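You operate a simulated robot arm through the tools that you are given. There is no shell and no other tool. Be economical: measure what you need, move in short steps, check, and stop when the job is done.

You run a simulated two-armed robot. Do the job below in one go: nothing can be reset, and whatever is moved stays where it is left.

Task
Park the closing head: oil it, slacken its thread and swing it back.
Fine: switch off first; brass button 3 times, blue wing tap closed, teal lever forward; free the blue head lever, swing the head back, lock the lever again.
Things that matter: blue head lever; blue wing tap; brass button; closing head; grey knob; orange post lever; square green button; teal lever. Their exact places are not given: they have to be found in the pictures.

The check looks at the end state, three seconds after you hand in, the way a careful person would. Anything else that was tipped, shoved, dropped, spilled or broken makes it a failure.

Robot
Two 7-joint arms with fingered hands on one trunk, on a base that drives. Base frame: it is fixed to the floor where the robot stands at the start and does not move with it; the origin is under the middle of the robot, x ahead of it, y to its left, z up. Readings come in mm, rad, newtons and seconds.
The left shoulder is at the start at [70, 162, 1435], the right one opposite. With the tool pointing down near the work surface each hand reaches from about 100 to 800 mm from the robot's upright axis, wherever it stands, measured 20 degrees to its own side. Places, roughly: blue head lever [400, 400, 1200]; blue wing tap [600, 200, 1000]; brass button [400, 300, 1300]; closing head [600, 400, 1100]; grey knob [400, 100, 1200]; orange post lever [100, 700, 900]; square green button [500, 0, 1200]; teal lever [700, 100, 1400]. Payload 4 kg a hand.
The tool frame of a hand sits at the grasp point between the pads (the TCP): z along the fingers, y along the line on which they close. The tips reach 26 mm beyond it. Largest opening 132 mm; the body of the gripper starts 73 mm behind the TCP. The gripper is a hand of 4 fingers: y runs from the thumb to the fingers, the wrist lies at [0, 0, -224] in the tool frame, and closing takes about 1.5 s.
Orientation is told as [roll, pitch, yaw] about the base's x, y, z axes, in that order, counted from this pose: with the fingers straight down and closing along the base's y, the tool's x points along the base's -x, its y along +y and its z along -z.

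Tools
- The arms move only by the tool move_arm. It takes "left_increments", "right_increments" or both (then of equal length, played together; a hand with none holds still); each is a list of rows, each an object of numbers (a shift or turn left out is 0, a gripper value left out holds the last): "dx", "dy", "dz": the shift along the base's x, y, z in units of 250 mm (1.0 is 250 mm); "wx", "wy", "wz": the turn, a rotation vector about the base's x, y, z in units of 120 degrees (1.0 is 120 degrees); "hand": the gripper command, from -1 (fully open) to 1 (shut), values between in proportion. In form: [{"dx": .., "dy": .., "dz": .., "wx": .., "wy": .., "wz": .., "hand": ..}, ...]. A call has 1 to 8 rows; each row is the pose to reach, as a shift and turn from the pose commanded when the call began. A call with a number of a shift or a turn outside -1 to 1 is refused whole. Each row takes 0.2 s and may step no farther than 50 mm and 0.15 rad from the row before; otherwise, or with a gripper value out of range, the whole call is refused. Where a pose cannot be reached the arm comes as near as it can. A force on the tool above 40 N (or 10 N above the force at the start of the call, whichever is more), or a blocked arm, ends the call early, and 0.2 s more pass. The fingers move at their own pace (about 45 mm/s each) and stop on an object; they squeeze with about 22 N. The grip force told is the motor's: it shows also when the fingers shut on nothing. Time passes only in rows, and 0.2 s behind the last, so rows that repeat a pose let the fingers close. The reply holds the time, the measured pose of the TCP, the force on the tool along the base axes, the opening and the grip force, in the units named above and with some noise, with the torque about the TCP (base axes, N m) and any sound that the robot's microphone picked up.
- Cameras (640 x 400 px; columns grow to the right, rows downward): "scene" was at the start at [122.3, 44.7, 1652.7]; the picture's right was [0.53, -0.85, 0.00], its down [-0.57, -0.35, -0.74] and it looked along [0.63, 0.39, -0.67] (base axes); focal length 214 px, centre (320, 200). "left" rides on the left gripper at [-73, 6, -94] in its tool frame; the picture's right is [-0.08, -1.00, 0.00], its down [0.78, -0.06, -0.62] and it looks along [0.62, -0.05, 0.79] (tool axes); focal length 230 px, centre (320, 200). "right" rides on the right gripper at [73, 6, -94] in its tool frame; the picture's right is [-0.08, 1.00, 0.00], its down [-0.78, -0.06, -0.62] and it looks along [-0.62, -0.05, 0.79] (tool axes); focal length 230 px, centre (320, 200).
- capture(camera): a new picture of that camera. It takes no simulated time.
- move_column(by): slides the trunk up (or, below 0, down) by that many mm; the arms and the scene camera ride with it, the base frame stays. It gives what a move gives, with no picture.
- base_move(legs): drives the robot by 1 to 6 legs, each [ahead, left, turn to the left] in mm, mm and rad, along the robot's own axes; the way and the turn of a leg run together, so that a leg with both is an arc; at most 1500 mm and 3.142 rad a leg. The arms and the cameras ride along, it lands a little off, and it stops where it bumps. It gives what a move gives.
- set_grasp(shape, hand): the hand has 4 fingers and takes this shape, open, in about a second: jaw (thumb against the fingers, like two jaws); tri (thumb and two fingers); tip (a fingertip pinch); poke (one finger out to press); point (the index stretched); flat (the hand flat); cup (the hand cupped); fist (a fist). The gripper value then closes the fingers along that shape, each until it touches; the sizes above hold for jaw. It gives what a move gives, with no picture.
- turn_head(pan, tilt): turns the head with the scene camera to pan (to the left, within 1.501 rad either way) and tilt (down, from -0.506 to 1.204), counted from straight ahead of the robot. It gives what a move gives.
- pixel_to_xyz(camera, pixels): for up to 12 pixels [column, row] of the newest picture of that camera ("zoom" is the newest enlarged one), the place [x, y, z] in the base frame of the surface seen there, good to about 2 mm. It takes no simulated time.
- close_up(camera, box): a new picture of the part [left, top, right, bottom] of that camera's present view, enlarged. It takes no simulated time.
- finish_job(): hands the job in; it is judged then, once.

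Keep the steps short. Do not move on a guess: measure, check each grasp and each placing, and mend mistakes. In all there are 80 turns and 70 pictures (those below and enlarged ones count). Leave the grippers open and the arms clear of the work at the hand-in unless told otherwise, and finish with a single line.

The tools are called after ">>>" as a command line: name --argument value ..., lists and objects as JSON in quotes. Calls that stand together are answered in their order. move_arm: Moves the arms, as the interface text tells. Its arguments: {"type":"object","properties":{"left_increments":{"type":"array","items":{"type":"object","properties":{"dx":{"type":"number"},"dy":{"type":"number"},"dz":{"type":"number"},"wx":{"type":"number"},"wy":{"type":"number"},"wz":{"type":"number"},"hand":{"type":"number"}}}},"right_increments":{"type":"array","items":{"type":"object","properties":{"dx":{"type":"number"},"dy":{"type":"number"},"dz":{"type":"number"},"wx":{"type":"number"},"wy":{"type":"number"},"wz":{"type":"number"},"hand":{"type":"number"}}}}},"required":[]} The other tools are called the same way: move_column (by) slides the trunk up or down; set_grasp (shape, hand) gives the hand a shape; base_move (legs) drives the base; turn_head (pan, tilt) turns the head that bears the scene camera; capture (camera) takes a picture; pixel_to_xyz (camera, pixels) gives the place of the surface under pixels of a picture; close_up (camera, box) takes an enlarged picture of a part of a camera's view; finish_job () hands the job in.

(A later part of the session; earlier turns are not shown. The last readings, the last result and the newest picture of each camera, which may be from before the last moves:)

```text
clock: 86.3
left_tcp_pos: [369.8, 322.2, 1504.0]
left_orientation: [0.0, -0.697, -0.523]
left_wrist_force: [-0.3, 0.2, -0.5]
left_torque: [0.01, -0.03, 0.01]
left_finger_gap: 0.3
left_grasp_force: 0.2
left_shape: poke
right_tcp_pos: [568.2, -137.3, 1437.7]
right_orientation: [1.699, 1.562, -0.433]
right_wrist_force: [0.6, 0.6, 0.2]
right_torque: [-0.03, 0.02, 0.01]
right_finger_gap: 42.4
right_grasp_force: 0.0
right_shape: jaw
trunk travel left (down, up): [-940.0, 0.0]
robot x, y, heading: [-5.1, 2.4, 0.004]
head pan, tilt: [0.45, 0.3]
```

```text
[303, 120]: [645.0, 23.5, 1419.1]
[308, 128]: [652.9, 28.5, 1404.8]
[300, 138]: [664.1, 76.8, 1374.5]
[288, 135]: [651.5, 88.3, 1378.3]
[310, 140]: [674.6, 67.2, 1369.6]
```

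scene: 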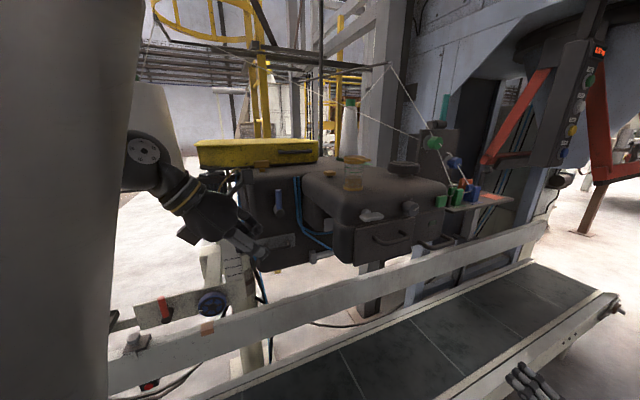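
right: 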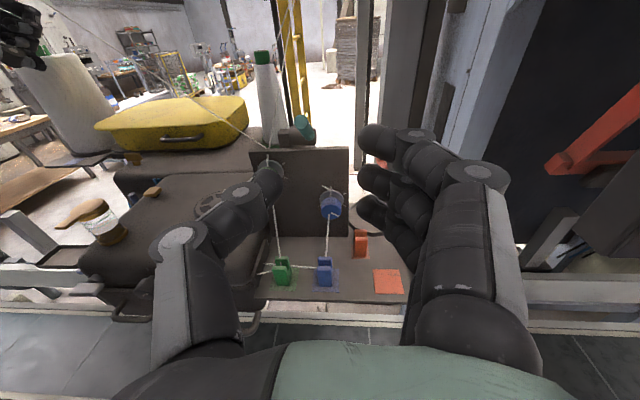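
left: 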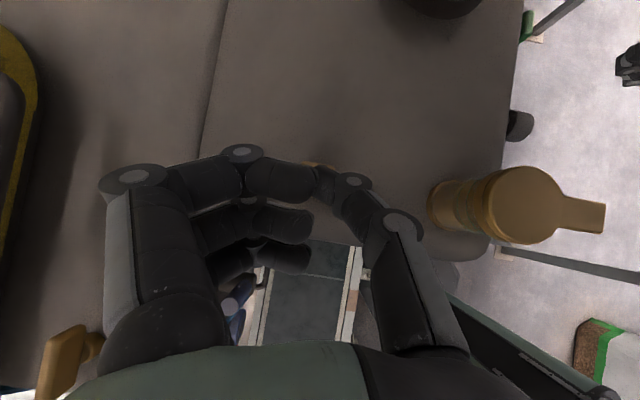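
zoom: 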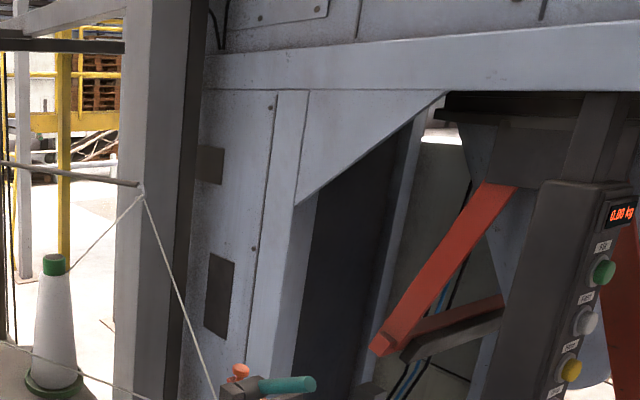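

The tip is at n≈363 against a pivot at 424, about 50° forward. To be sure it's at the stop, I'll press gently down on the tip with a poke finger.

>>> set_grasp --shape "poke" --hand "right"

>>> move_arm --right_increments '[{"dz": 0.11}, {"dx": 0.07, "dy": 0.16, "dz": 0.11}, {"dx": 0.14, "dy": 0.32, "dz": 0.11}, {"dx": 0.21, "dy": 0.48, "dz": 0.11}, {"dx": 0.284, "dy": 0.644, "dz": 0.11}, {"dx": 0.284, "dy": 0.644, "dz": 0.04}, {"dx": 0.284, "dy": 0.644, "dz": 0.0}]'

>>> move_arm --right_increments '[{"dz": -0.016}, {"dz": -0.032}, {"dz": -0.048}, {"dz": -0.064}, {"dz": -0.064}]'

>>> capture --camera "right"

```text
clock: 87.2
left_tcp_pos: [369.6, 326.6, 1504.1]
left_orientation: [-0.005, -0.699, -0.52]
left_wrist_force: [0.0, -0.2, 0.2]
left_torque: [0.04, 0.01, 0.0]
left_finger_gap: 0.0
left_grasp_force: 0.1
left_shape: poke
right_tcp_pos: [570.0, -133.8, 1437.6]
right_orientation: [1.472, 1.564, -0.657]
right_wrist_force: [-0.2, 1.4, -0.6]
right_torque: [0.01, 0.0, 0.02]
right_finger_gap: 0.0
right_grasp_force: 0.0
right_shape: poke
trunk travel left (down, up): [-940.0, 0.0]
robot x, y, heading: [-4.7, 2.3, 0.001]
head pan, tilt: [0.45, 0.3]
```

```text
clock: 88.8
left_tcp_pos: [370.3, 322.7, 1503.5]
left_orientation: [-0.002, -0.697, -0.52]
left_wrist_force: [0.5, -0.2, 0.5]
left_torque: [-0.02, 0.03, 0.03]
left_finger_gap: 0.1
left_grasp_force: 0.1
left_shape: poke
right_tcp_pos: [638.5, 27.2, 1436.7]
right_orientation: [1.698, 1.56, -0.435]
right_wrist_force: [0.5, -0.8, 0.0]
right_torque: [0.0, -0.05, -0.02]
right_finger_gap: 0.2
right_grasp_force: 0.0
right_shape: poke
trunk travel left (down, up): [-940.0, 0.0]
robot x, y, heading: [-7.4, 1.7, 0.002]
head pan, tilt: [0.45, 0.3]
```

```text
clock: 90.0
left_tcp_pos: [369.8, 326.0, 1503.5]
left_orientation: [-0.003, -0.7, -0.52]
left_wrist_force: [-0.6, -0.3, 0.2]
left_torque: [0.04, -0.02, 0.01]
left_finger_gap: 0.0
left_grasp_force: 0.0
left_shape: poke
right_tcp_pos: [637.2, 26.8, 1423.0]
right_orientation: [1.877, 1.558, -0.254]
right_wrist_force: [0.4, 2.1, 10.9]
right_torque: [0.13, -0.11, 0.01]
right_finger_gap: 0.0
right_grasp_force: 0.1
right_shape: poke
trunk travel left (down, up): [-940.0, 0.0]
robot x, y, heading: [-1.1, -2.0, -0.001]
head pan, tilt: [0.45, 0.3]
```

```text
14 pictures are left
```

right: 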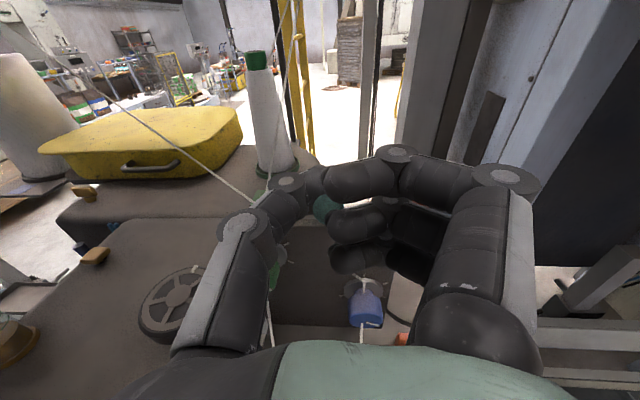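

The finger is on the lever with about 11 N. I'll press another 12 mm and see whether it gives.

>>> move_arm --right_increments '[{"dz": -0.016}, {"dz": -0.032}, {"dz": -0.048}, {"dz": -0.048}]'

>>> move_arm --right_increments '[{"dz": 0.06}, {"dz": 0.2}, {"dz": 0.2, "dx": -0.05, "dy": -0.15}, {"dz": 0.2, "dx": -0.1, "dy": -0.32}, {"dz": 0.2, "dx": -0.15, "dy": -0.48}, {"dz": 0.2, "dx": -0.2, "dy": -0.65}]'

>>> turn_head --pan 0.5 --tilt 0.75

>>> capture --camera "scene"

```text
clock: 90.8
left_tcp_pos: [369.6, 326.3, 1501.8]
left_orientation: [-0.005, -0.697, -0.519]
left_wrist_force: [-0.2, -0.7, -0.3]
left_torque: [-0.02, 0.01, -0.01]
left_finger_gap: 0.1
left_grasp_force: 0.1
left_shape: poke
right_tcp_pos: [638.5, 27.8, 1420.8]
right_orientation: [2.549, 1.541, 0.415]
right_wrist_force: [-4.1, 2.4, 14.7]
right_torque: [0.18, -0.09, 0.11]
right_finger_gap: 0.0
right_grasp_force: 0.0
right_shape: poke
trunk travel left (down, up): [-940.0, 0.0]
robot x, y, heading: [-4.8, 1.3, 0.004]
head pan, tilt: [0.45, 0.3]
stopped in row 4 (right hand): the force on the tool passed its limit at 41 N (the readings are from after the stop); the commanded pose is now the measured one
```

```text
clock: 92.2
left_tcp_pos: [368.9, 323.6, 1503.9]
left_orientation: [-0.002, -0.7, -0.52]
left_wrist_force: [-0.2, 0.0, 0.3]
left_torque: [-0.03, 0.0, 0.01]
left_finger_gap: 0.0
left_grasp_force: 0.1
left_shape: poke
right_tcp_pos: [587.1, -137.3, 1467.8]
right_orientation: [2.521, 1.548, 0.388]
right_wrist_force: [0.1, -0.5, -0.1]
right_torque: [-0.01, 0.02, 0.0]
right_finger_gap: 0.0
right_grasp_force: 0.1
right_shape: poke
trunk travel left (down, up): [-940.0, 0.0]
robot x, y, heading: [-4.7, -1.8, 0.002]
head pan, tilt: [0.45, 0.3]
```

```text
clock: 93.1
left_tcp_pos: [372.4, 325.4, 1503.4]
left_orientation: [-0.001, -0.697, -0.523]
left_wrist_force: [-1.2, 0.3, -0.2]
left_torque: [-0.02, -0.01, 0.01]
left_finger_gap: 0.2
left_grasp_force: 0.0
left_shape: poke
right_tcp_pos: [589.7, -135.3, 1466.6]
right_orientation: [2.494, 1.549, 0.359]
right_wrist_force: [0.2, 0.4, 0.2]
right_torque: [-0.02, 0.02, 0.03]
right_finger_gap: 0.0
right_grasp_force: 0.1
right_shape: poke
trunk travel left (down, up): [-940.0, 0.0]
robot x, y, heading: [-3.1, 3.3, 0.001]
head pan, tilt: [0.499, 0.75]
```

```text
13 pictures are left
```

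scene: 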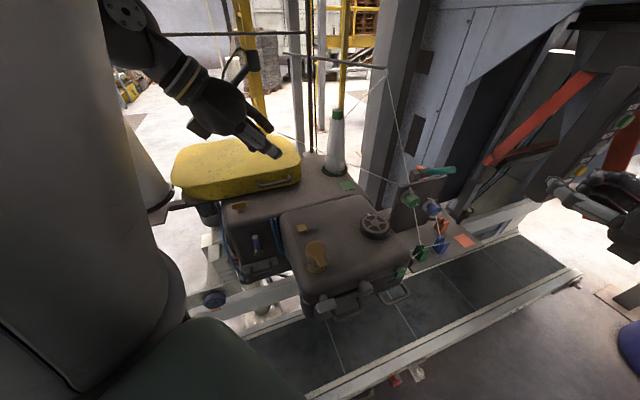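

Pressing to 41 N moved nothing, so the teal lever is at its forward stop. Now the blue head lever at [346,424,1185]. I'll back the base 150 mm, roll the right hand upright (narrow sideways) and bring it to the left in front of the machine.

>>> base_move --legs '[[-150, 0, 0]]'

>>> move_arm --right_increments '[{"wx": -0.0375, "wy": -0.06, "dx": -0.06, "dy": -0.02, "dz": -0.06}, {"wx": -0.075, "wy": -0.12, "dx": -0.12, "dy": -0.04, "dz": -0.12}, {"wx": -0.1125, "wy": -0.18, "dx": -0.18, "dy": -0.06, "dz": -0.18}, {"wx": -0.15, "wy": -0.24, "dx": -0.24, "dy": -0.08, "dz": -0.24}, {"wx": -0.1875, "wy": -0.3, "dx": -0.3, "dy": -0.1, "dz": -0.32}, {"wx": -0.225, "wy": -0.36, "dx": -0.36, "dy": -0.1, "dz": -0.4}, {"wx": -0.2625, "wy": -0.42, "dx": -0.42, "dy": -0.1, "dz": -0.48}, {"wx": -0.3, "wy": -0.48, "dx": -0.48, "dy": -0.1, "dz": -0.56}]'

>>> move_arm --right_increments '[{"wx": -0.0325, "wy": -0.052, "dx": -0.1, "dy": 0.08, "dz": -0.1}, {"wx": -0.065, "wy": -0.104, "dx": -0.2, "dy": 0.16, "dz": -0.2}, {"wx": -0.0975, "wy": -0.156, "dx": -0.3, "dy": 0.25, "dz": -0.3}, {"wx": -0.0975, "wy": -0.156, "dx": -0.4, "dy": 0.34, "dz": -0.4}]'

```text
clock: 94.5
left_tcp_pos: [226.0, 323.8, 1502.2]
left_orientation: [-0.005, -0.696, -0.52]
left_wrist_force: [0.5, 0.2, 0.1]
left_torque: [-0.01, 0.0, -0.02]
left_finger_gap: 0.0
left_grasp_force: 0.1
left_shape: poke
right_tcp_pos: [443.6, -138.2, 1464.8]
right_orientation: [2.56, 1.553, 0.424]
right_wrist_force: [0.6, -0.2, -0.2]
right_torque: [0.01, -0.02, 0.02]
right_finger_gap: 0.0
right_grasp_force: 0.1
right_shape: poke
trunk travel left (down, up): [-940.0, 0.0]
robot x, y, heading: [-152.5, -3.7, -0.0]
head pan, tilt: [0.499, 0.75]
```

```text
clock: 96.3
left_tcp_pos: [220.0, 323.6, 1502.7]
left_orientation: [-0.003, -0.698, -0.522]
left_wrist_force: [-0.5, -0.2, 0.2]
left_torque: [-0.01, -0.02, 0.0]
left_finger_gap: 0.0
left_grasp_force: 0.1
left_shape: poke
right_tcp_pos: [320.5, -163.3, 1328.8]
right_orientation: [1.587, 0.369, -0.542]
right_wrist_force: [-0.6, 0.2, 0.0]
right_torque: [0.01, 0.02, 0.04]
right_finger_gap: 0.0
right_grasp_force: 0.1
right_shape: poke
trunk travel left (down, up): [-940.0, 0.0]
robot x, y, heading: [-152.6, 0.9, 0.005]
head pan, tilt: [0.499, 0.75]
```

```text
clock: 97.3
left_tcp_pos: [220.8, 324.3, 1503.0]
left_orientation: [-0.003, -0.698, -0.519]
left_wrist_force: [-0.2, 0.4, 0.3]
left_torque: [-0.03, 0.0, 0.02]
left_finger_gap: 0.0
left_grasp_force: 0.1
left_shape: poke
right_tcp_pos: [219.2, -77.3, 1225.0]
right_orientation: [1.579, -0.017, -0.544]
right_wrist_force: [-0.3, 0.7, -0.5]
right_torque: [-0.03, 0.0, -0.03]
right_finger_gap: 0.1
right_grasp_force: 0.1
right_shape: poke
trunk travel left (down, up): [-940.0, 0.0]
robot x, y, heading: [-154.9, -3.8, 0.001]
head pan, tilt: [0.499, 0.75]
```

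The right hand is in front of the machine. I'll first approach on the roomier left side of the handle (sideways coordinate 44; the handle is at 69), stop 80 mm short and look.

>>> move_arm --right_increments '[{"dx": -0.0816, "dy": 0.145, "dz": -0.034}, {"dx": -0.163, "dy": 0.29, "dz": -0.067}, {"dx": -0.245, "dy": 0.434, "dz": -0.1}, {"dx": -0.326, "dy": 0.579, "dz": -0.134}, {"dx": -0.408, "dy": 0.724, "dz": -0.168}]'

>>> move_arm --right_increments '[{"dx": 0.1, "dy": 0.16}, {"dx": 0.2, "dy": 0.32}, {"dx": 0.3, "dy": 0.48}, {"dx": 0.4, "dy": 0.64}, {"dx": 0.5, "dy": 0.8}, {"dx": 0.6, "dy": 0.96}, {"dx": 0.6, "dy": 0.96}]'

>>> capture --camera "right"

```text
clock: 98.5
left_tcp_pos: [220.4, 326.9, 1503.0]
left_orientation: [-0.005, -0.697, -0.519]
left_wrist_force: [-0.4, -0.4, 0.8]
left_torque: [0.01, 0.0, -0.02]
left_finger_gap: 0.1
left_grasp_force: 0.0
left_shape: poke
right_tcp_pos: [116.5, 105.9, 1183.4]
right_orientation: [1.578, -0.014, -0.543]
right_wrist_force: [0.3, 0.1, -0.4]
right_torque: [0.0, -0.02, -0.01]
right_finger_gap: 0.0
right_grasp_force: 0.0
right_shape: poke
trunk travel left (down, up): [-940.0, 0.0]
robot x, y, heading: [-153.6, -0.8, 0.004]
head pan, tilt: [0.499, 0.75]
```

```text
clock: 100.3
left_tcp_pos: [222.4, 324.3, 1502.9]
left_orientation: [-0.005, -0.696, -0.518]
left_wrist_force: [0.3, 0.3, 0.2]
left_torque: [0.01, 0.03, -0.01]
left_finger_gap: 0.0
left_grasp_force: 0.0
left_shape: poke
right_tcp_pos: [262.3, 318.7, 1128.0]
right_orientation: [1.496, -0.043, -0.539]
right_wrist_force: [0.3, -0.1, -0.3]
right_torque: [0.01, -0.02, 0.02]
right_finger_gap: 0.0
right_grasp_force: 0.0
right_shape: poke
trunk travel left (down, up): [-940.0, 0.0]
robot x, y, heading: [-153.4, 1.5, 0.002]
head pan, tilt: [0.499, 0.75]
stopped in row 7 (right hand): the arm was blocked; the commanded pose is now the measured one
```

```text
12 pictures are left
```

right: 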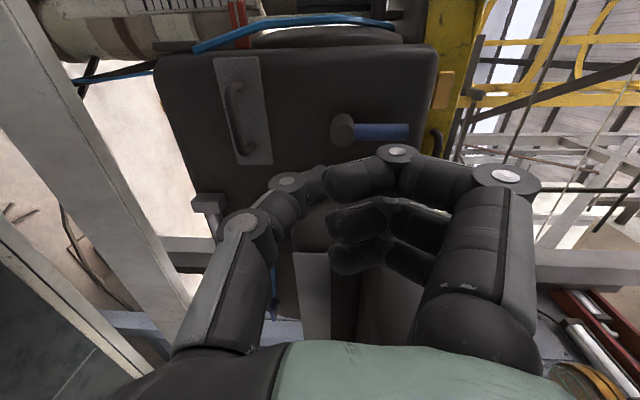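

The arm blocked itself while reaching so far across, with no tool force. I'll retreat, and move the base back and left so that the right arm works more straight ahead.

>>> move_arm --right_increments '[{"dx": -0.07, "dy": -0.113, "dz": 0.03}, {"dx": -0.14, "dy": -0.226, "dz": 0.07}, {"dx": -0.21, "dy": -0.339, "dz": 0.11}, {"dx": -0.28, "dy": -0.452, "dz": 0.15}, {"dx": -0.35, "dy": -0.565, "dz": 0.19}, {"dx": -0.42, "dy": -0.678, "dz": 0.22}]'

>>> base_move --legs '[[-120, 0, 0], [0, 180, 0]]'

>>> capture --camera "scene"

```text
clock: 101.7
left_tcp_pos: [221.3, 322.3, 1504.2]
left_orientation: [-0.005, -0.695, -0.519]
left_wrist_force: [-0.5, 0.2, 0.1]
left_torque: [0.0, 0.01, -0.03]
left_finger_gap: 0.0
left_grasp_force: 0.0
left_shape: poke
right_tcp_pos: [156.7, 147.5, 1184.2]
right_orientation: [1.5, -0.041, -0.539]
right_wrist_force: [0.2, -0.9, -0.3]
right_torque: [0.04, 0.01, -0.01]
right_finger_gap: 0.3
right_grasp_force: 0.1
right_shape: poke
trunk travel left (down, up): [-940.0, 0.0]
robot x, y, heading: [-154.5, -2.5, 0.001]
head pan, tilt: [0.499, 0.75]
```

```text
clock: 104.0
left_tcp_pos: [105.6, 499.6, 1504.1]
left_orientation: [-0.003, -0.695, -0.527]
left_wrist_force: [-0.5, -0.1, 0.1]
left_torque: [0.04, 0.01, 0.04]
left_finger_gap: 0.0
left_grasp_force: 0.1
left_shape: poke
right_tcp_pos: [38.7, 326.6, 1183.3]
right_orientation: [1.502, -0.039, -0.542]
right_wrist_force: [0.7, -0.6, -0.2]
right_torque: [-0.01, 0.0, 0.04]
right_finger_gap: 0.0
right_grasp_force: 0.1
right_shape: poke
trunk travel left (down, up): [-940.0, 0.0]
robot x, y, heading: [-271.0, 182.6, 0.002]
head pan, tilt: [0.499, 0.75]
```

```text
11 pictures are left
```

scene: 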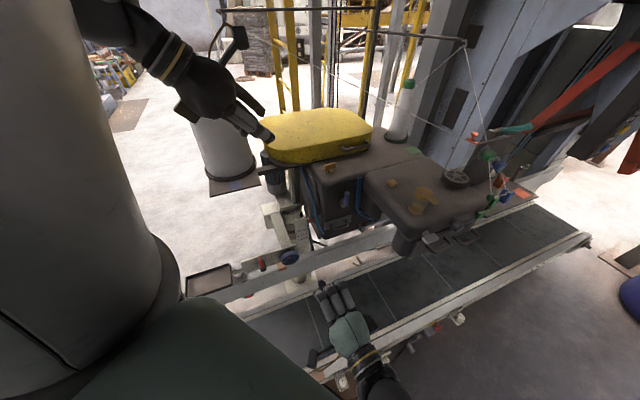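

Good view and clear space. I'll move the finger to standby left of the blue handle, then beside it.

>>> move_arm --right_increments '[{"dx": 0.155, "dy": 0.015}, {"dx": 0.31, "dy": 0.03}, {"dx": 0.464, "dy": 0.046}, {"dx": 0.619, "dy": 0.061}, {"dx": 0.774, "dy": 0.077}, {"dx": 0.928, "dy": 0.092}, {"dx": 0.928, "dy": 0.092}]'

>>> capture --camera "right"

>>> pixel_to_xyz --camera "right" --pixels '[[310, 178], [316, 170], [320, 165], [350, 120], [370, 120], [400, 120], [340, 125], [345, 80], [355, 150]]'

```text
clock: 105.7
left_tcp_pos: [103.1, 506.3, 1502.5]
left_orientation: [-0.005, -0.699, -0.525]
left_wrist_force: [-0.3, -0.4, -0.6]
left_torque: [-0.02, -0.03, 0.02]
left_finger_gap: 0.0
left_grasp_force: 0.1
left_shape: poke
right_tcp_pos: [272.2, 351.3, 1182.4]
right_orientation: [1.499, -0.039, -0.543]
right_wrist_force: [-0.6, -1.1, 0.3]
right_torque: [-0.01, -0.01, 0.01]
right_finger_gap: 0.0
right_grasp_force: 0.1
right_shape: poke
trunk travel left (down, up): [-940.0, 0.0]
robot x, y, heading: [-275.4, 182.4, -0.003]
head pan, tilt: [0.499, 0.75]
```

```text
10 pictures are left
```

right: 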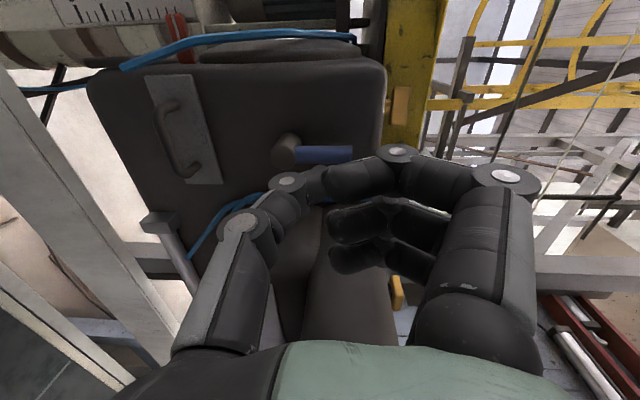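

```text
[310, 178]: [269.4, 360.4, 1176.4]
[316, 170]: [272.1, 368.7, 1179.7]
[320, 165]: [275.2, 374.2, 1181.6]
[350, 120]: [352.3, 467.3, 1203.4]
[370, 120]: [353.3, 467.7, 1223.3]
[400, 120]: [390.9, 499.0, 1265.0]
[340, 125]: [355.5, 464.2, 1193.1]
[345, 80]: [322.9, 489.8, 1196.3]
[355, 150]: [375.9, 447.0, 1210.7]
```

The blue handle is ahead at (325,155), and the face behind it is at n≈580. I'll advance 86 mm so that the finger is beside the handle, then push 25 mm to the right and read the force.

>>> move_arm --right_increments '[{"dx": 0.0848, "dy": 0.136}, {"dx": 0.182, "dy": 0.292}, {"dx": 0.182, "dy": 0.292}]'

>>> move_arm --right_increments '[{"dx": 0.0204, "dy": -0.0127}, {"dx": 0.0407, "dy": -0.0254}, {"dx": 0.0611, "dy": -0.0382}, {"dx": 0.0848, "dy": -0.053}]'

>>> close_up --camera "scene" --box '[300, 150, 400, 230]'

```text
clock: 106.5
left_tcp_pos: [102.0, 503.4, 1503.7]
left_orientation: [-0.004, -0.696, -0.527]
left_wrist_force: [-0.5, 0.4, 1.4]
left_torque: [0.0, 0.02, 0.03]
left_finger_gap: 0.0
left_grasp_force: 0.1
left_shape: poke
right_tcp_pos: [316.4, 426.0, 1183.7]
right_orientation: [1.5, -0.042, -0.542]
right_wrist_force: [-0.4, -0.2, -0.1]
right_torque: [-0.01, 0.0, -0.01]
right_finger_gap: 0.0
right_grasp_force: 0.0
right_shape: poke
trunk travel left (down, up): [-940.0, 0.0]
robot x, y, heading: [-269.5, 183.7, -0.001]
head pan, tilt: [0.499, 0.75]
```

```text
clock: 107.5
left_tcp_pos: [96.3, 509.2, 1504.1]
left_orientation: [-0.006, -0.701, -0.521]
left_wrist_force: [-0.6, 0.2, 0.4]
left_torque: [0.03, -0.01, 0.0]
left_finger_gap: 0.1
left_grasp_force: 0.0
left_shape: poke
right_tcp_pos: [329.7, 419.6, 1181.6]
right_orientation: [1.499, -0.045, -0.533]
right_wrist_force: [-18.8, 9.0, -4.1]
right_torque: [-0.01, 0.13, 0.36]
right_finger_gap: 0.0
right_grasp_force: 0.1
right_shape: poke
trunk travel left (down, up): [-940.0, 0.0]
robot x, y, heading: [-274.0, 182.1, 0.003]
head pan, tilt: [0.499, 0.75]
```

```text
5.00 times, centred on (350, 190) of scene
```

zoom: 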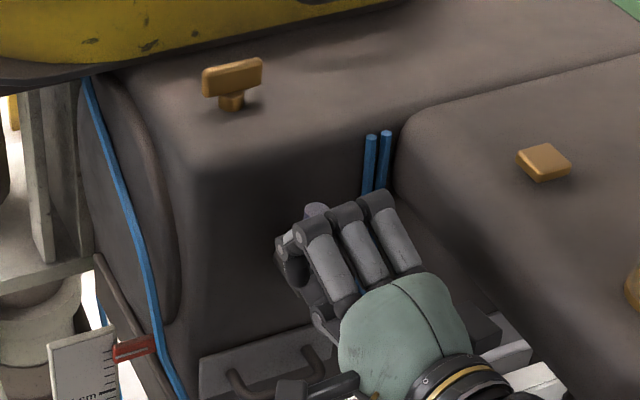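

The handle resists at about 20 N to the right, so that isn't the freeing direction. Before going to its right side I'll measure the tubes and the side of the front box.

>>> pixel_to_xyz --camera "zoom" --pixels '[[370, 165], [386, 165], [398, 160], [410, 200], [440, 250], [480, 290], [385, 205], [415, 260], [316, 210], [400, 135], [350, 220], [300, 238]]'

```text
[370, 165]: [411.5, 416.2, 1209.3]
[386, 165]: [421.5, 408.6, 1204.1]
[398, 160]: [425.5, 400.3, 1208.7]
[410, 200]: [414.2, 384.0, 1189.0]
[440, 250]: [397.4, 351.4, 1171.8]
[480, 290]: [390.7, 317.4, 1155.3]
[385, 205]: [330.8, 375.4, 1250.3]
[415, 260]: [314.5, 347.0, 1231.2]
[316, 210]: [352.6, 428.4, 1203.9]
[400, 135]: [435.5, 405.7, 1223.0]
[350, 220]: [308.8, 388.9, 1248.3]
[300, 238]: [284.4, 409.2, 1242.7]
```

The box side is at a sideways coordinate of at least 148, so there's room. I'll back out, step over the handle to its right side (94) and go in again.

>>> move_arm --right_increments '[{"dx": -0.0678, "dy": 0.0424}, {"dx": -0.1632, "dy": -0.1102}, {"dx": -0.2501, "dy": -0.2491}, {"dx": -0.0975, "dy": -0.3445}, {"dx": -0.0064, "dy": -0.1988}, {"dx": 0.0848, "dy": -0.053}, {"dx": 0.0848, "dy": -0.053}]'

>>> move_arm --right_increments '[{"dx": -0.0407, "dy": 0.0254}, {"dx": -0.0814, "dy": 0.0509}, {"dx": -0.1221, "dy": 0.0763}, {"dx": -0.1492, "dy": 0.0933}]'

```text
clock: 109.0
left_tcp_pos: [101.1, 509.6, 1501.6]
left_orientation: [-0.006, -0.699, -0.522]
left_wrist_force: [0.7, -0.2, -0.4]
left_torque: [-0.01, -0.02, -0.01]
left_finger_gap: 0.1
left_grasp_force: 0.1
left_shape: poke
right_tcp_pos: [357.1, 404.4, 1181.7]
right_orientation: [1.5, -0.043, -0.54]
right_wrist_force: [-1.0, 2.5, -0.5]
right_torque: [0.01, 0.0, -0.24]
right_finger_gap: 0.1
right_grasp_force: 0.0
right_shape: poke
trunk travel left (down, up): [-940.0, 0.0]
robot x, y, heading: [-273.0, 186.8, 0.0]
head pan, tilt: [0.499, 0.75]
```

```text
clock: 110.0
left_tcp_pos: [102.7, 503.5, 1501.1]
left_orientation: [-0.004, -0.695, -0.524]
left_wrist_force: [0.2, -0.3, -0.3]
left_torque: [0.01, 0.02, -0.04]
left_finger_gap: 0.0
left_grasp_force: 0.1
left_shape: poke
right_tcp_pos: [320.4, 423.7, 1182.6]
right_orientation: [1.501, -0.041, -0.542]
right_wrist_force: [-0.5, -3.5, 2.5]
right_torque: [-0.01, 0.02, 0.01]
right_finger_gap: 0.1
right_grasp_force: 0.1
right_shape: poke
trunk travel left (down, up): [-940.0, 0.0]
robot x, y, heading: [-271.7, 182.1, -0.002]
head pan, tilt: [0.499, 0.75]
```

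The handle gives way to the left with little force. I'll follow its arc on round until it stops.

>>> move_arm --right_increments '[{"dx": -0.0271, "dy": 0.017, "dz": -0.02}, {"dx": -0.0543, "dy": 0.0339, "dz": -0.05}, {"dx": -0.0712, "dy": 0.0445, "dz": -0.076}, {"dx": -0.0848, "dy": 0.053, "dz": -0.106}, {"dx": -0.095, "dy": 0.0594, "dz": -0.14}]'

>>> close_up --camera "right" --box '[160, 40, 480, 240]'

```text
clock: 111.2
left_tcp_pos: [98.2, 497.7, 1505.7]
left_orientation: [0.003, -0.696, -0.53]
left_wrist_force: [0.2, 0.4, -0.3]
left_torque: [0.01, -0.04, 0.0]
left_finger_gap: 0.0
left_grasp_force: 0.0
left_shape: poke
right_tcp_pos: [294.3, 431.9, 1148.6]
right_orientation: [1.5, -0.04, -0.542]
right_wrist_force: [-9.5, -24.1, 8.6]
right_torque: [0.45, -0.18, -0.1]
right_finger_gap: 0.3
right_grasp_force: 0.0
right_shape: poke
trunk travel left (down, up): [-940.0, 0.0]
robot x, y, heading: [-276.1, 180.0, -0.004]
head pan, tilt: [0.499, 0.75]
```

```text
2.00 times, centred on (320, 140) of right
```

zoom: 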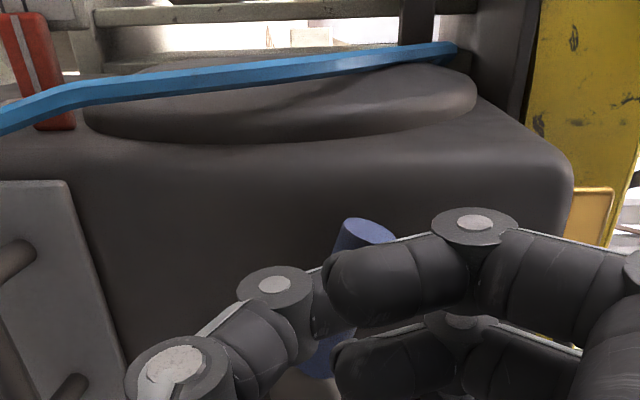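

The handle now points left, about 75–90° from upright. I'll lift off, back out and check it.

>>> move_arm --right_increments '[{"dz": 0.08}, {"dz": 0.1, "dx": -0.0954, "dy": -0.1526}, {"dz": 0.1, "dx": -0.19, "dy": -0.305}, {"dz": 0.1, "dx": -0.286, "dy": -0.458}, {"dz": 0.1, "dx": -0.382, "dy": -0.61}, {"dz": 0.1, "dx": -0.382, "dy": -0.61}]'

>>> capture --camera "right"

>>> pixel_to_xyz --camera "right" --pixels '[[285, 105], [290, 115], [295, 125], [285, 135], [275, 145], [300, 110], [310, 100], [270, 130]]'

```text
clock: 112.7
left_tcp_pos: [102.5, 505.0, 1502.2]
left_orientation: [-0.005, -0.698, -0.525]
left_wrist_force: [-0.3, 0.0, 0.2]
left_torque: [0.02, -0.02, 0.0]
left_finger_gap: 0.0
left_grasp_force: 0.1
left_shape: poke
right_tcp_pos: [200.7, 285.3, 1174.4]
right_orientation: [1.5, -0.04, -0.543]
right_wrist_force: [0.3, 0.3, -0.3]
right_torque: [-0.02, 0.01, -0.04]
right_finger_gap: 0.3
right_grasp_force: 0.0
right_shape: poke
trunk travel left (down, up): [-940.0, 0.0]
robot x, y, heading: [-270.1, 181.8, -0.006]
head pan, tilt: [0.499, 0.75]
```

```text
7 pictures are left
```

right: 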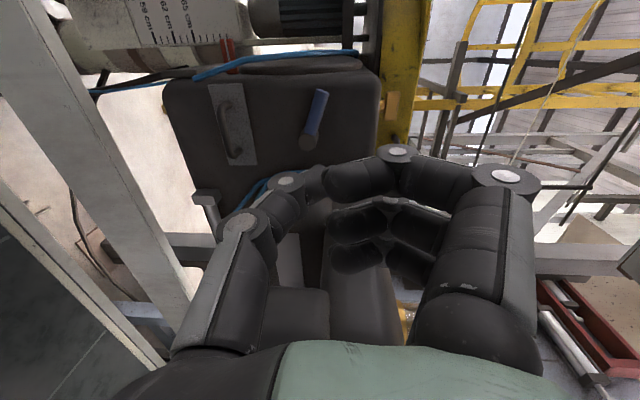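

```text
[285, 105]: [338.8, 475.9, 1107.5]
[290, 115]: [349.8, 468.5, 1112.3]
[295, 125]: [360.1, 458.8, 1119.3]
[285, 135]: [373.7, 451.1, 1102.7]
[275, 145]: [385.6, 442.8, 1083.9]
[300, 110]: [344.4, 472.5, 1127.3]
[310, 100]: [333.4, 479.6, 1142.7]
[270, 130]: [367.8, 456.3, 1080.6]
```

The handle is about 75° from upright, swung to the left. Next I swing the head. I'll pull the right hand back and drive parallel to the conveyor to about [60,-40]. From there the left hand can push the left flank of the front box.

>>> move_arm --right_increments '[{"dx": -0.12, "dy": -0.132}, {"dx": -0.24, "dy": -0.264}, {"dx": -0.36, "dy": -0.396}, {"dx": -0.48, "dy": -0.528}, {"dx": -0.6, "dy": -0.66}]'

>>> base_move --legs '[[331, -222, 0]]'

```text
clock: 113.8
left_tcp_pos: [101.6, 505.1, 1503.8]
left_orientation: [-0.002, -0.698, -0.525]
left_wrist_force: [0.1, -0.8, 0.4]
left_torque: [0.02, 0.01, 0.02]
left_finger_gap: 0.2
left_grasp_force: 0.1
left_shape: poke
right_tcp_pos: [48.0, 118.8, 1174.1]
right_orientation: [1.501, -0.042, -0.543]
right_wrist_force: [0.5, -0.1, 0.1]
right_torque: [-0.03, 0.02, 0.02]
right_finger_gap: 0.3
right_grasp_force: 0.1
right_shape: poke
trunk travel left (down, up): [-940.0, 0.0]
robot x, y, heading: [-271.4, 181.2, -0.001]
head pan, tilt: [0.499, 0.75]
```

```text
clock: 116.3
left_tcp_pos: [432.9, 287.1, 1502.7]
left_orientation: [-0.005, -0.697, -0.52]
left_wrist_force: [0.6, 0.0, -0.1]
left_torque: [0.0, -0.01, 0.01]
left_finger_gap: 0.0
left_grasp_force: 0.1
left_shape: poke
right_tcp_pos: [383.9, -99.2, 1174.4]
right_orientation: [1.497, -0.041, -0.538]
right_wrist_force: [0.7, 0.8, 0.5]
right_torque: [0.0, -0.05, 0.02]
right_finger_gap: 0.2
right_grasp_force: 0.1
right_shape: poke
trunk travel left (down, up): [-940.0, 0.0]
robot x, y, heading: [63.0, -40.4, 0.001]
head pan, tilt: [0.499, 0.75]
```

The hands are clear. I'll bring the left finger down into the lane left of the front box: first sideways at height, then down to z≈1210.

>>> move_arm --left_increments '[{"dx": -0.16, "dy": 0.04, "dz": -0.04}, {"dx": -0.32, "dy": 0.08, "dz": -0.08}, {"dx": -0.46, "dy": 0.124, "dz": -0.14}, {"dx": -0.46, "dy": 0.124, "dz": -0.33}, {"dx": -0.46, "dy": 0.124, "dz": -0.52}, {"dx": -0.46, "dy": 0.124, "dz": -0.71}, {"dx": -0.46, "dy": 0.124, "dz": -0.9}, {"dx": -0.46, "dy": 0.124, "dz": -1.0}]'

>>> capture --camera "scene"

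```text
clock: 118.2
left_tcp_pos: [326.5, 365.6, 1385.4]
left_orientation: [0.001, -0.695, -0.524]
left_wrist_force: [0.6, 0.1, 0.7]
left_torque: [0.05, -0.02, 0.0]
left_finger_gap: 0.0
left_grasp_force: 0.0
left_shape: poke
left hand out of reach, approached as far as the arm can: row 3, 4, 5, 6, 7, 8
right_tcp_pos: [383.0, -105.4, 1173.7]
right_orientation: [1.505, -0.039, -0.54]
right_wrist_force: [-0.5, -0.8, -0.4]
right_torque: [-0.02, -0.01, 0.01]
right_finger_gap: 0.0
right_grasp_force: 0.0
right_shape: poke
trunk travel left (down, up): [-940.0, 0.0]
robot x, y, heading: [61.9, -39.2, 0.006]
head pan, tilt: [0.499, 0.75]
```

```text
6 pictures are left
```

scene: 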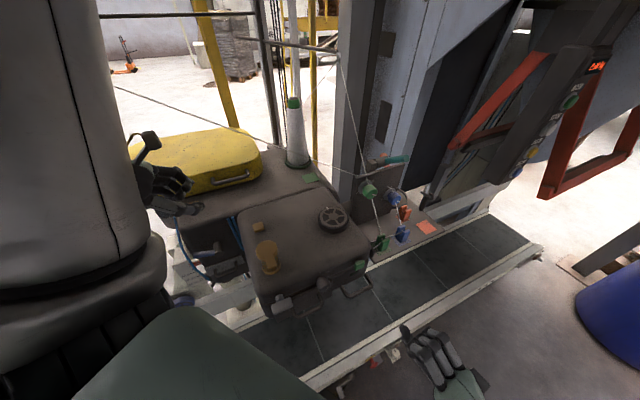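

From here the left arm is folded too tightly. I'll move the base back along the conveyor to about [-60,40], then bring the left finger down into the lane.

>>> base_move --legs '[[-123, 79, 0]]'

>>> move_arm --left_increments '[{"dz": 0.02}, {"dz": 0.02}]'

```text
clock: 119.5
left_tcp_pos: [209.0, 448.0, 1382.6]
left_orientation: [-0.004, -0.694, -0.521]
left_wrist_force: [0.8, -0.3, -0.7]
left_torque: [0.03, 0.01, 0.0]
left_finger_gap: 0.0
left_grasp_force: 0.0
left_shape: poke
right_tcp_pos: [265.5, -21.7, 1172.7]
right_orientation: [1.5, -0.039, -0.537]
right_wrist_force: [0.7, -0.8, -0.7]
right_torque: [0.0, 0.01, 0.03]
right_finger_gap: 0.1
right_grasp_force: 0.1
right_shape: poke
trunk travel left (down, up): [-940.0, 0.0]
robot x, y, heading: [-60.9, 42.8, 0.004]
head pan, tilt: [0.499, 0.75]
```

```text
clock: 120.1
left_tcp_pos: [208.2, 450.4, 1388.1]
left_orientation: [-0.005, -0.695, -0.521]
left_wrist_force: [-0.1, 0.0, -0.8]
left_torque: [0.05, 0.02, 0.0]
left_finger_gap: 0.1
left_grasp_force: 0.0
left_shape: poke
right_tcp_pos: [263.8, -22.4, 1173.2]
right_orientation: [1.499, -0.042, -0.539]
right_wrist_force: [-0.2, 0.1, 0.7]
right_torque: [0.03, 0.03, -0.02]
right_finger_gap: 0.0
right_grasp_force: 0.0
right_shape: poke
trunk travel left (down, up): [-940.0, 0.0]
robot x, y, heading: [-62.7, 43.3, 0.003]
head pan, tilt: [0.499, 0.75]
```

The pose follows commands again. I'll move over the lane and lower to z≈1210.

>>> move_arm --left_increments '[{"dx": 0.112, "dy": -0.132}, {"dx": 0.224, "dy": -0.264}, {"dx": 0.336, "dy": -0.396}, {"dx": 0.448, "dy": -0.528}, {"dx": 0.448, "dy": -0.528, "dz": -0.178}, {"dx": 0.448, "dy": -0.528, "dz": -0.356}, {"dx": 0.448, "dy": -0.528, "dz": -0.534}, {"dx": 0.448, "dy": -0.528, "dz": -0.712}]'

>>> capture --camera "left"

```text
clock: 122.0
left_tcp_pos: [380.3, 326.9, 1255.4]
left_orientation: [0.014, -0.755, -0.572]
left_wrist_force: [9.4, 3.9, 29.9]
left_torque: [0.5, -0.71, -0.04]
left_finger_gap: 0.2
left_grasp_force: 0.0
left_shape: poke
left hand out of reach, approached as far as the arm can: row 1, 2, 3, 4, 5, 6, 7, 8
right_tcp_pos: [268.8, -23.3, 1171.9]
right_orientation: [1.5, -0.036, -0.541]
right_wrist_force: [-0.2, 0.5, 0.3]
right_torque: [-0.01, -0.01, 0.01]
right_finger_gap: 0.0
right_grasp_force: 0.0
right_shape: poke
trunk travel left (down, up): [-940.0, 0.0]
robot x, y, heading: [-59.3, 40.0, -0.005]
head pan, tilt: [0.499, 0.75]
stopped in row 8 (left hand): the force on the tool passed its limit at 146 N (the readings are from after the stop); the commanded pose is now the measured one
```

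```text
5 pictures are left
```

left: 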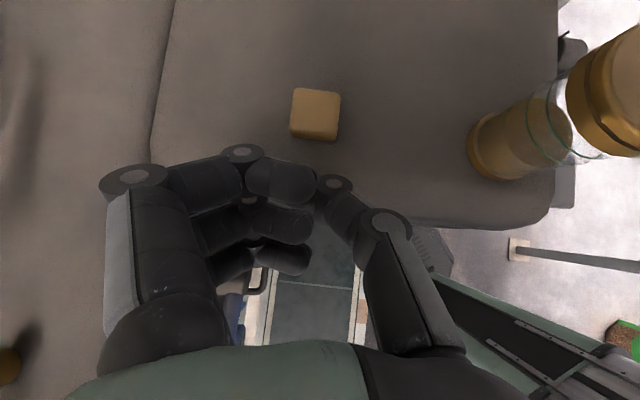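

The arm found no good posture here and pressed hard on the box's upper edge, then stopped. I'll lift off and drive further back along the conveyor, where the same pose was reachable earlier.

>>> move_arm --left_increments '[{"dz": 0.1}, {"dz": 0.25}, {"dz": 0.4}, {"dz": 0.5}]'

>>> base_move --legs '[[-130, 81, 0]]'

>>> capture --camera "scene"

>>> pixel_to_xyz --camera "scene" --pixels '[[375, 190], [360, 190], [345, 205], [420, 200], [440, 180], [480, 160], [385, 205], [370, 205], [400, 215], [365, 215], [450, 200], [430, 230]]'

```text
clock: 123.0
left_tcp_pos: [373.5, 329.0, 1374.2]
left_orientation: [-0.003, -0.744, -0.565]
left_wrist_force: [-0.1, 0.1, 0.5]
left_torque: [0.02, -0.01, -0.02]
left_finger_gap: 0.2
left_grasp_force: 0.1
left_shape: poke
right_tcp_pos: [262.4, -20.2, 1173.4]
right_orientation: [1.498, -0.043, -0.537]
right_wrist_force: [1.2, -0.7, -0.6]
right_torque: [0.03, 0.01, -0.01]
right_finger_gap: 0.2
right_grasp_force: 0.2
right_shape: poke
trunk travel left (down, up): [-940.0, 0.0]
robot x, y, heading: [-59.0, 39.3, 0.005]
head pan, tilt: [0.499, 0.75]
```

```text
clock: 124.3
left_tcp_pos: [246.8, 405.6, 1373.4]
left_orientation: [-0.001, -0.743, -0.564]
left_wrist_force: [0.4, 0.0, 0.3]
left_torque: [0.03, 0.01, 0.0]
left_finger_gap: 0.2
left_grasp_force: 0.1
left_shape: poke
right_tcp_pos: [136.8, 55.4, 1172.4]
right_orientation: [1.5, -0.039, -0.535]
right_wrist_force: [0.6, 0.1, -1.2]
right_torque: [0.04, 0.01, 0.03]
right_finger_gap: 0.0
right_grasp_force: 0.1
right_shape: poke
trunk travel left (down, up): [-940.0, 0.0]
robot x, y, heading: [-191.1, 118.6, 0.007]
head pan, tilt: [0.499, 0.75]
```

```text
4 pictures are left
```

scene: 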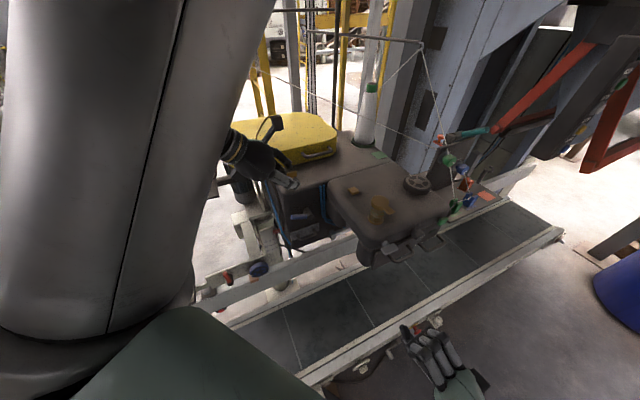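

```text
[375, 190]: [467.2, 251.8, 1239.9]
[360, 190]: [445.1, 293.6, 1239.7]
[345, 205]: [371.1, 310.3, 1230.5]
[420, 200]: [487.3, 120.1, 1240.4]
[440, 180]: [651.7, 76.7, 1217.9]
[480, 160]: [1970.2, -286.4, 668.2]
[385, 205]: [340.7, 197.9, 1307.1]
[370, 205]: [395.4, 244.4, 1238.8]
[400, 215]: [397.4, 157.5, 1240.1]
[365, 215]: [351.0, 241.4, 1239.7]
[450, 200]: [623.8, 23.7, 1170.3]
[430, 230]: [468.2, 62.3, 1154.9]
```

The machine looks unharmed, and the box top is at z 1240. I'll move the left finger over the lane only, and check that it tracks before lowering.

>>> move_arm --left_increments '[{"dx": 0.097, "dy": -0.117}, {"dx": 0.195, "dy": -0.235}, {"dx": 0.28, "dy": -0.352}, {"dx": 0.28, "dy": -0.352, "dz": -0.1}, {"dx": 0.28, "dy": -0.352, "dz": -0.2}]'

```text
clock: 125.5
left_tcp_pos: [319.5, 324.3, 1333.7]
left_orientation: [-0.061, -0.792, -0.494]
left_wrist_force: [1.1, -0.1, 0.5]
left_torque: [-0.02, 0.02, 0.01]
left_finger_gap: 0.0
left_grasp_force: 0.1
left_shape: poke
right_tcp_pos: [136.0, 58.2, 1171.9]
right_orientation: [1.496, -0.038, -0.54]
right_wrist_force: [0.7, -0.3, -0.3]
right_torque: [-0.01, 0.0, 0.01]
right_finger_gap: 0.1
right_grasp_force: 0.1
right_shape: poke
trunk travel left (down, up): [-940.0, 0.0]
robot x, y, heading: [-192.8, 120.9, 0.002]
head pan, tilt: [0.499, 0.75]
```

It tracks with only a small lag. I'll lower it another 120 mm into the lane.

>>> move_arm --left_increments '[{"dz": -0.16}, {"dz": -0.32}, {"dz": -0.46}, {"dz": -0.46}]'

```text
clock: 126.5
left_tcp_pos: [312.8, 324.6, 1209.5]
left_orientation: [-0.019, -0.756, -0.533]
left_wrist_force: [0.1, -0.1, 0.3]
left_torque: [-0.04, -0.01, -0.03]
left_finger_gap: 0.0
left_grasp_force: 0.0
left_shape: poke
right_tcp_pos: [133.7, 57.7, 1173.9]
right_orientation: [1.499, -0.041, -0.538]
right_wrist_force: [-0.6, -0.2, -0.6]
right_torque: [0.0, -0.01, 0.02]
right_finger_gap: 0.0
right_grasp_force: 0.1
right_shape: poke
trunk travel left (down, up): [-940.0, 0.0]
robot x, y, heading: [-191.7, 120.9, 0.005]
head pan, tilt: [0.499, 0.75]
```

The finger is in the lane at z≈1190, about 45 mm from the flank. I'll push slowly to the right along the swing arc and watch the force.

>>> move_arm --left_increments '[{"dx": 0.0678, "dy": -0.0424}, {"dx": 0.1356, "dy": -0.0848}, {"dx": 0.1948, "dy": -0.0948}, {"dx": 0.254, "dy": -0.1048}, {"dx": 0.3132, "dy": -0.1148}, {"dx": 0.372, "dy": -0.1248}]'

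```text
clock: 127.9
left_tcp_pos: [409.9, 301.2, 1212.8]
left_orientation: [-0.029, -0.763, -0.53]
left_wrist_force: [0.7, 0.6, 0.2]
left_torque: [-0.03, -0.01, -0.03]
left_finger_gap: 0.0
left_grasp_force: 0.1
left_shape: poke
left hand out of reach, approached as far as the arm can: row 3, 4, 5, 6
right_tcp_pos: [134.0, 57.5, 1172.0]
right_orientation: [1.5, -0.039, -0.537]
right_wrist_force: [0.1, 0.1, 0.4]
right_torque: [0.01, -0.02, 0.01]
right_finger_gap: 0.1
right_grasp_force: 0.1
right_shape: poke
trunk travel left (down, up): [-940.0, 0.0]
robot x, y, heading: [-191.7, 118.7, 0.0]
head pan, tilt: [0.499, 0.75]
```

The hand moved 97 mm with no force, so the head seems to swing freely. I'll check with a picture.

>>> capture --camera "scene"

>>> pixel_to_xyz --camera "scene" --pixels '[[360, 190], [354, 190], [372, 88], [418, 183], [380, 205], [392, 215], [450, 160], [305, 185], [330, 175], [330, 205], [410, 245], [440, 220]]'

```text
3 pictures are left
```

scene: 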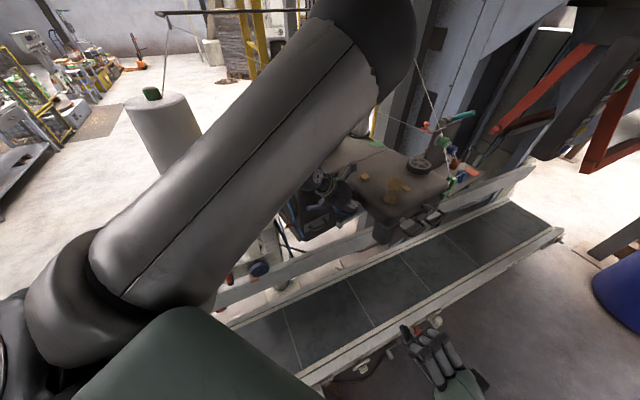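

```text
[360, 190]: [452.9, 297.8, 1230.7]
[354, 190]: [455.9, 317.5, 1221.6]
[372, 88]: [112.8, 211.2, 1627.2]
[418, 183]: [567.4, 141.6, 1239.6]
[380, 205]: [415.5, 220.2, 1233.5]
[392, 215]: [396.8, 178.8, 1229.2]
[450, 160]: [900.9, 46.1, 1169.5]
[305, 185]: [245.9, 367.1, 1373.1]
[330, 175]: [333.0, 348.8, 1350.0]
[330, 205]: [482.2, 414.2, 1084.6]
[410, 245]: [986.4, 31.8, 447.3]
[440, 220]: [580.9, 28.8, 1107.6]
```

The head is swinging back (the handwheel moved from (417,183) to (420,162)). I'll keep pushing along the arc.

>>> move_arm --left_increments '[{"dx": 0.082}, {"dx": 0.164}, {"dx": 0.248, "dy": 0.004}, {"dx": 0.332, "dy": 0.008}, {"dx": 0.412, "dy": 0.024}, {"dx": 0.496, "dy": 0.04}, {"dx": 0.576, "dy": 0.056}, {"dx": 0.656, "dy": 0.076}]'

```text
clock: 129.7
left_tcp_pos: [563.0, 316.3, 1210.7]
left_orientation: [-0.005, -0.747, -0.56]
left_wrist_force: [-22.2, 2.1, -5.7]
left_torque: [-0.12, -0.52, 0.52]
left_finger_gap: 0.1
left_grasp_force: 0.2
left_shape: poke
right_tcp_pos: [126.0, 59.5, 1175.9]
right_orientation: [1.501, -0.049, -0.537]
right_wrist_force: [0.1, -0.5, -1.4]
right_torque: [0.04, 0.03, -0.05]
right_finger_gap: 0.0
right_grasp_force: 0.0
right_shape: poke
trunk travel left (down, up): [-940.0, 0.0]
robot x, y, heading: [-194.1, 118.7, 0.005]
head pan, tilt: [0.499, 0.75]
```

The force is now 22 N against the push, probably the swing stop. I'll push 15 mm more to confirm.

>>> move_arm --left_increments '[{"dx": 0.02, "dy": 0.003}, {"dx": 0.04, "dy": 0.006}, {"dx": 0.06, "dy": 0.009}, {"dx": 0.06, "dy": 0.009}]'

```text
clock: 130.1
left_tcp_pos: [564.1, 317.6, 1208.5]
left_orientation: [-0.01, -0.737, -0.551]
left_wrist_force: [-21.5, 0.2, 4.2]
left_torque: [0.1, -0.77, 0.53]
left_finger_gap: 0.0
left_grasp_force: 0.1
left_shape: poke
right_tcp_pos: [128.3, 56.8, 1174.0]
right_orientation: [1.502, -0.044, -0.537]
right_wrist_force: [-0.2, -1.2, -0.8]
right_torque: [-0.01, -0.01, -0.02]
right_finger_gap: 0.0
right_grasp_force: 0.1
right_shape: poke
trunk travel left (down, up): [-940.0, 0.0]
robot x, y, heading: [-193.8, 117.6, 0.004]
head pan, tilt: [0.499, 0.75]
stopped in row 1 (left hand): the force on the tool passed its limit at 44 N (the readings are from after the stop); the commanded pose is now the measured one
```

44 N with no motion, so the head is at its back stop. I'll back the left hand off, lift it out and look for the lever's new place.

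>>> move_arm --left_increments '[{"dx": -0.1, "dy": 0.0}, {"dx": -0.16, "dy": 0.0, "dz": 0.12}, {"dx": -0.16, "dz": 0.3}, {"dx": -0.16, "dz": 0.48}, {"dx": -0.24, "dz": 0.64}, {"dx": -0.4, "dz": 0.74}, {"dx": -0.58, "dz": 0.8}, {"dx": -0.76, "dz": 0.86}]'

>>> move_arm --left_increments '[{"dx": -0.18, "dy": 0.02}, {"dx": -0.36, "dy": 0.05}, {"dx": -0.54, "dy": 0.08}, {"dx": -0.66, "dy": 0.1}]'

>>> capture --camera "scene"

```text
clock: 131.7
left_tcp_pos: [402.4, 336.3, 1277.4]
left_orientation: [-0.184, -0.537, -0.405]
left_wrist_force: [0.3, -0.6, -0.1]
left_torque: [-0.01, 0.02, -0.02]
left_finger_gap: 0.0
left_grasp_force: 0.1
left_shape: poke
right_tcp_pos: [133.8, 57.8, 1172.0]
right_orientation: [1.498, -0.038, -0.536]
right_wrist_force: [0.2, 0.7, -0.2]
right_torque: [-0.03, -0.04, 0.01]
right_finger_gap: 0.1
right_grasp_force: 0.0
right_shape: poke
trunk travel left (down, up): [-940.0, 0.0]
robot x, y, heading: [-192.0, 119.1, 0.005]
head pan, tilt: [0.499, 0.75]
stopped in row 8 (left hand): the arm was blocked; the commanded pose is now the measured one
```

```text
clock: 132.7
left_tcp_pos: [232.4, 363.6, 1280.5]
left_orientation: [-0.237, -0.563, -0.346]
left_wrist_force: [-0.4, 0.1, -0.7]
left_torque: [0.0, 0.0, -0.02]
left_finger_gap: 0.0
left_grasp_force: 0.0
left_shape: poke
right_tcp_pos: [131.9, 58.3, 1172.9]
right_orientation: [1.499, -0.043, -0.535]
right_wrist_force: [-0.1, 0.3, 0.2]
right_torque: [-0.02, 0.01, 0.03]
right_finger_gap: 0.1
right_grasp_force: 0.1
right_shape: poke
trunk travel left (down, up): [-940.0, 0.0]
robot x, y, heading: [-192.9, 114.2, 0.007]
head pan, tilt: [0.499, 0.75]
```

```text
2 pictures are left
```

scene: 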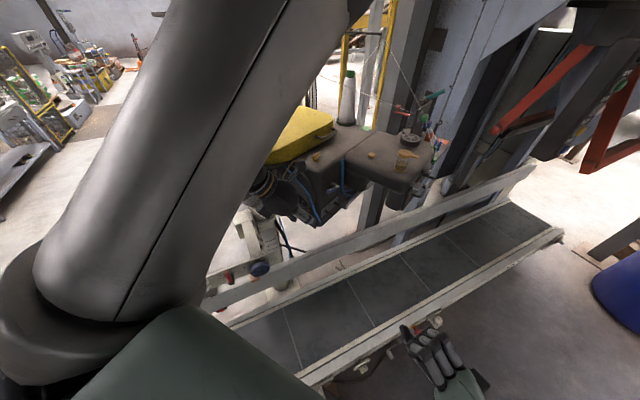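

The head has swung well back. I'll measure known points on it to compute the rotation and the lever's new place.

>>> pixel_to_xyz --camera "scene" --pixels '[[315, 157], [372, 155], [406, 154], [410, 136], [349, 75], [300, 200], [305, 195], [298, 192], [303, 205], [330, 190], [318, 200], [310, 185]]'

```text
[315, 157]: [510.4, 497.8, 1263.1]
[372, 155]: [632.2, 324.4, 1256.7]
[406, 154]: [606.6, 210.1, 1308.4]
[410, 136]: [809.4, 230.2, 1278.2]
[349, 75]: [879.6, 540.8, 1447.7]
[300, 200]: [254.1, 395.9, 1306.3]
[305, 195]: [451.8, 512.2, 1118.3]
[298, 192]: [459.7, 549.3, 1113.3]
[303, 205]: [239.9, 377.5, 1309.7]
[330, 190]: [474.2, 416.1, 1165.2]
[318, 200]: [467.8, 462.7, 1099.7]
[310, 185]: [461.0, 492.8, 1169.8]
```

From these points the head turned about 26° around [480,797], so the lever hub should now be near [520,402,1137], with its handle tip near [474,416,1160]. I'll pull the left hand back, lower the trunk and shift the base a little, then bring in the right finger from below the handle.

>>> move_arm --left_increments '[{"dx": -0.15, "dz": 0.05}, {"dx": -0.3, "dz": 0.1}, {"dx": -0.45, "dz": 0.15}, {"dx": -0.6, "dz": 0.2}]' --right_increments '[{"wz": 0.06}, {"wz": 0.12}, {"wz": 0.18}, {"wz": 0.215}]'

>>> base_move --legs '[[68, -42, 0]]'

>>> move_column --by -150

```text
clock: 133.7
left_tcp_pos: [177.2, 423.4, 1361.9]
left_orientation: [-0.186, -0.533, -0.395]
left_wrist_force: [-1.0, -0.1, 0.2]
left_torque: [0.0, -0.01, 0.0]
left_finger_gap: 0.1
left_grasp_force: 0.1
left_shape: poke
left hand out of reach, approached as far as the arm can: row 1, 2, 3, 4
right_tcp_pos: [133.8, 58.3, 1172.4]
right_orientation: [1.497, -0.041, -0.084]
right_wrist_force: [-0.4, 0.2, -0.4]
right_torque: [0.01, -0.02, -0.01]
right_finger_gap: 0.1
right_grasp_force: 0.1
right_shape: poke
trunk travel left (down, up): [-940.0, 0.0]
robot x, y, heading: [-191.3, 120.0, 0.008]
head pan, tilt: [0.499, 0.75]
```

```text
clock: 134.8
left_tcp_pos: [235.9, 384.4, 1366.0]
left_orientation: [-0.185, -0.547, -0.398]
left_wrist_force: [-0.2, 1.1, 0.3]
left_torque: [0.0, -0.06, 0.04]
left_finger_gap: 0.1
left_grasp_force: 0.0
left_shape: poke
right_tcp_pos: [193.3, 21.2, 1175.3]
right_orientation: [1.496, -0.045, -0.084]
right_wrist_force: [-1.0, -0.7, 0.1]
right_torque: [-0.02, 0.0, -0.02]
right_finger_gap: 0.0
right_grasp_force: 0.0
right_shape: poke
trunk travel left (down, up): [-940.0, 0.0]
robot x, y, heading: [-127.0, 76.7, 0.008]
head pan, tilt: [0.499, 0.75]
```

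```text
clock: 136.5
left_tcp_pos: [241.7, 381.8, 1215.8]
left_orientation: [-0.184, -0.543, -0.396]
left_wrist_force: [-0.1, -0.1, -0.8]
left_torque: [0.03, -0.02, 0.04]
left_finger_gap: 0.0
left_grasp_force: 0.0
left_shape: poke
right_tcp_pos: [198.8, 16.6, 1021.7]
right_orientation: [1.5, -0.041, -0.083]
right_wrist_force: [-0.4, 0.1, 0.2]
right_torque: [-0.01, -0.02, -0.02]
right_finger_gap: 0.1
right_grasp_force: 0.1
right_shape: poke
trunk travel left (down, up): [-790.0, 150.0]
robot x, y, heading: [-123.9, 76.2, 0.001]
head pan, tilt: [0.499, 0.75]
```

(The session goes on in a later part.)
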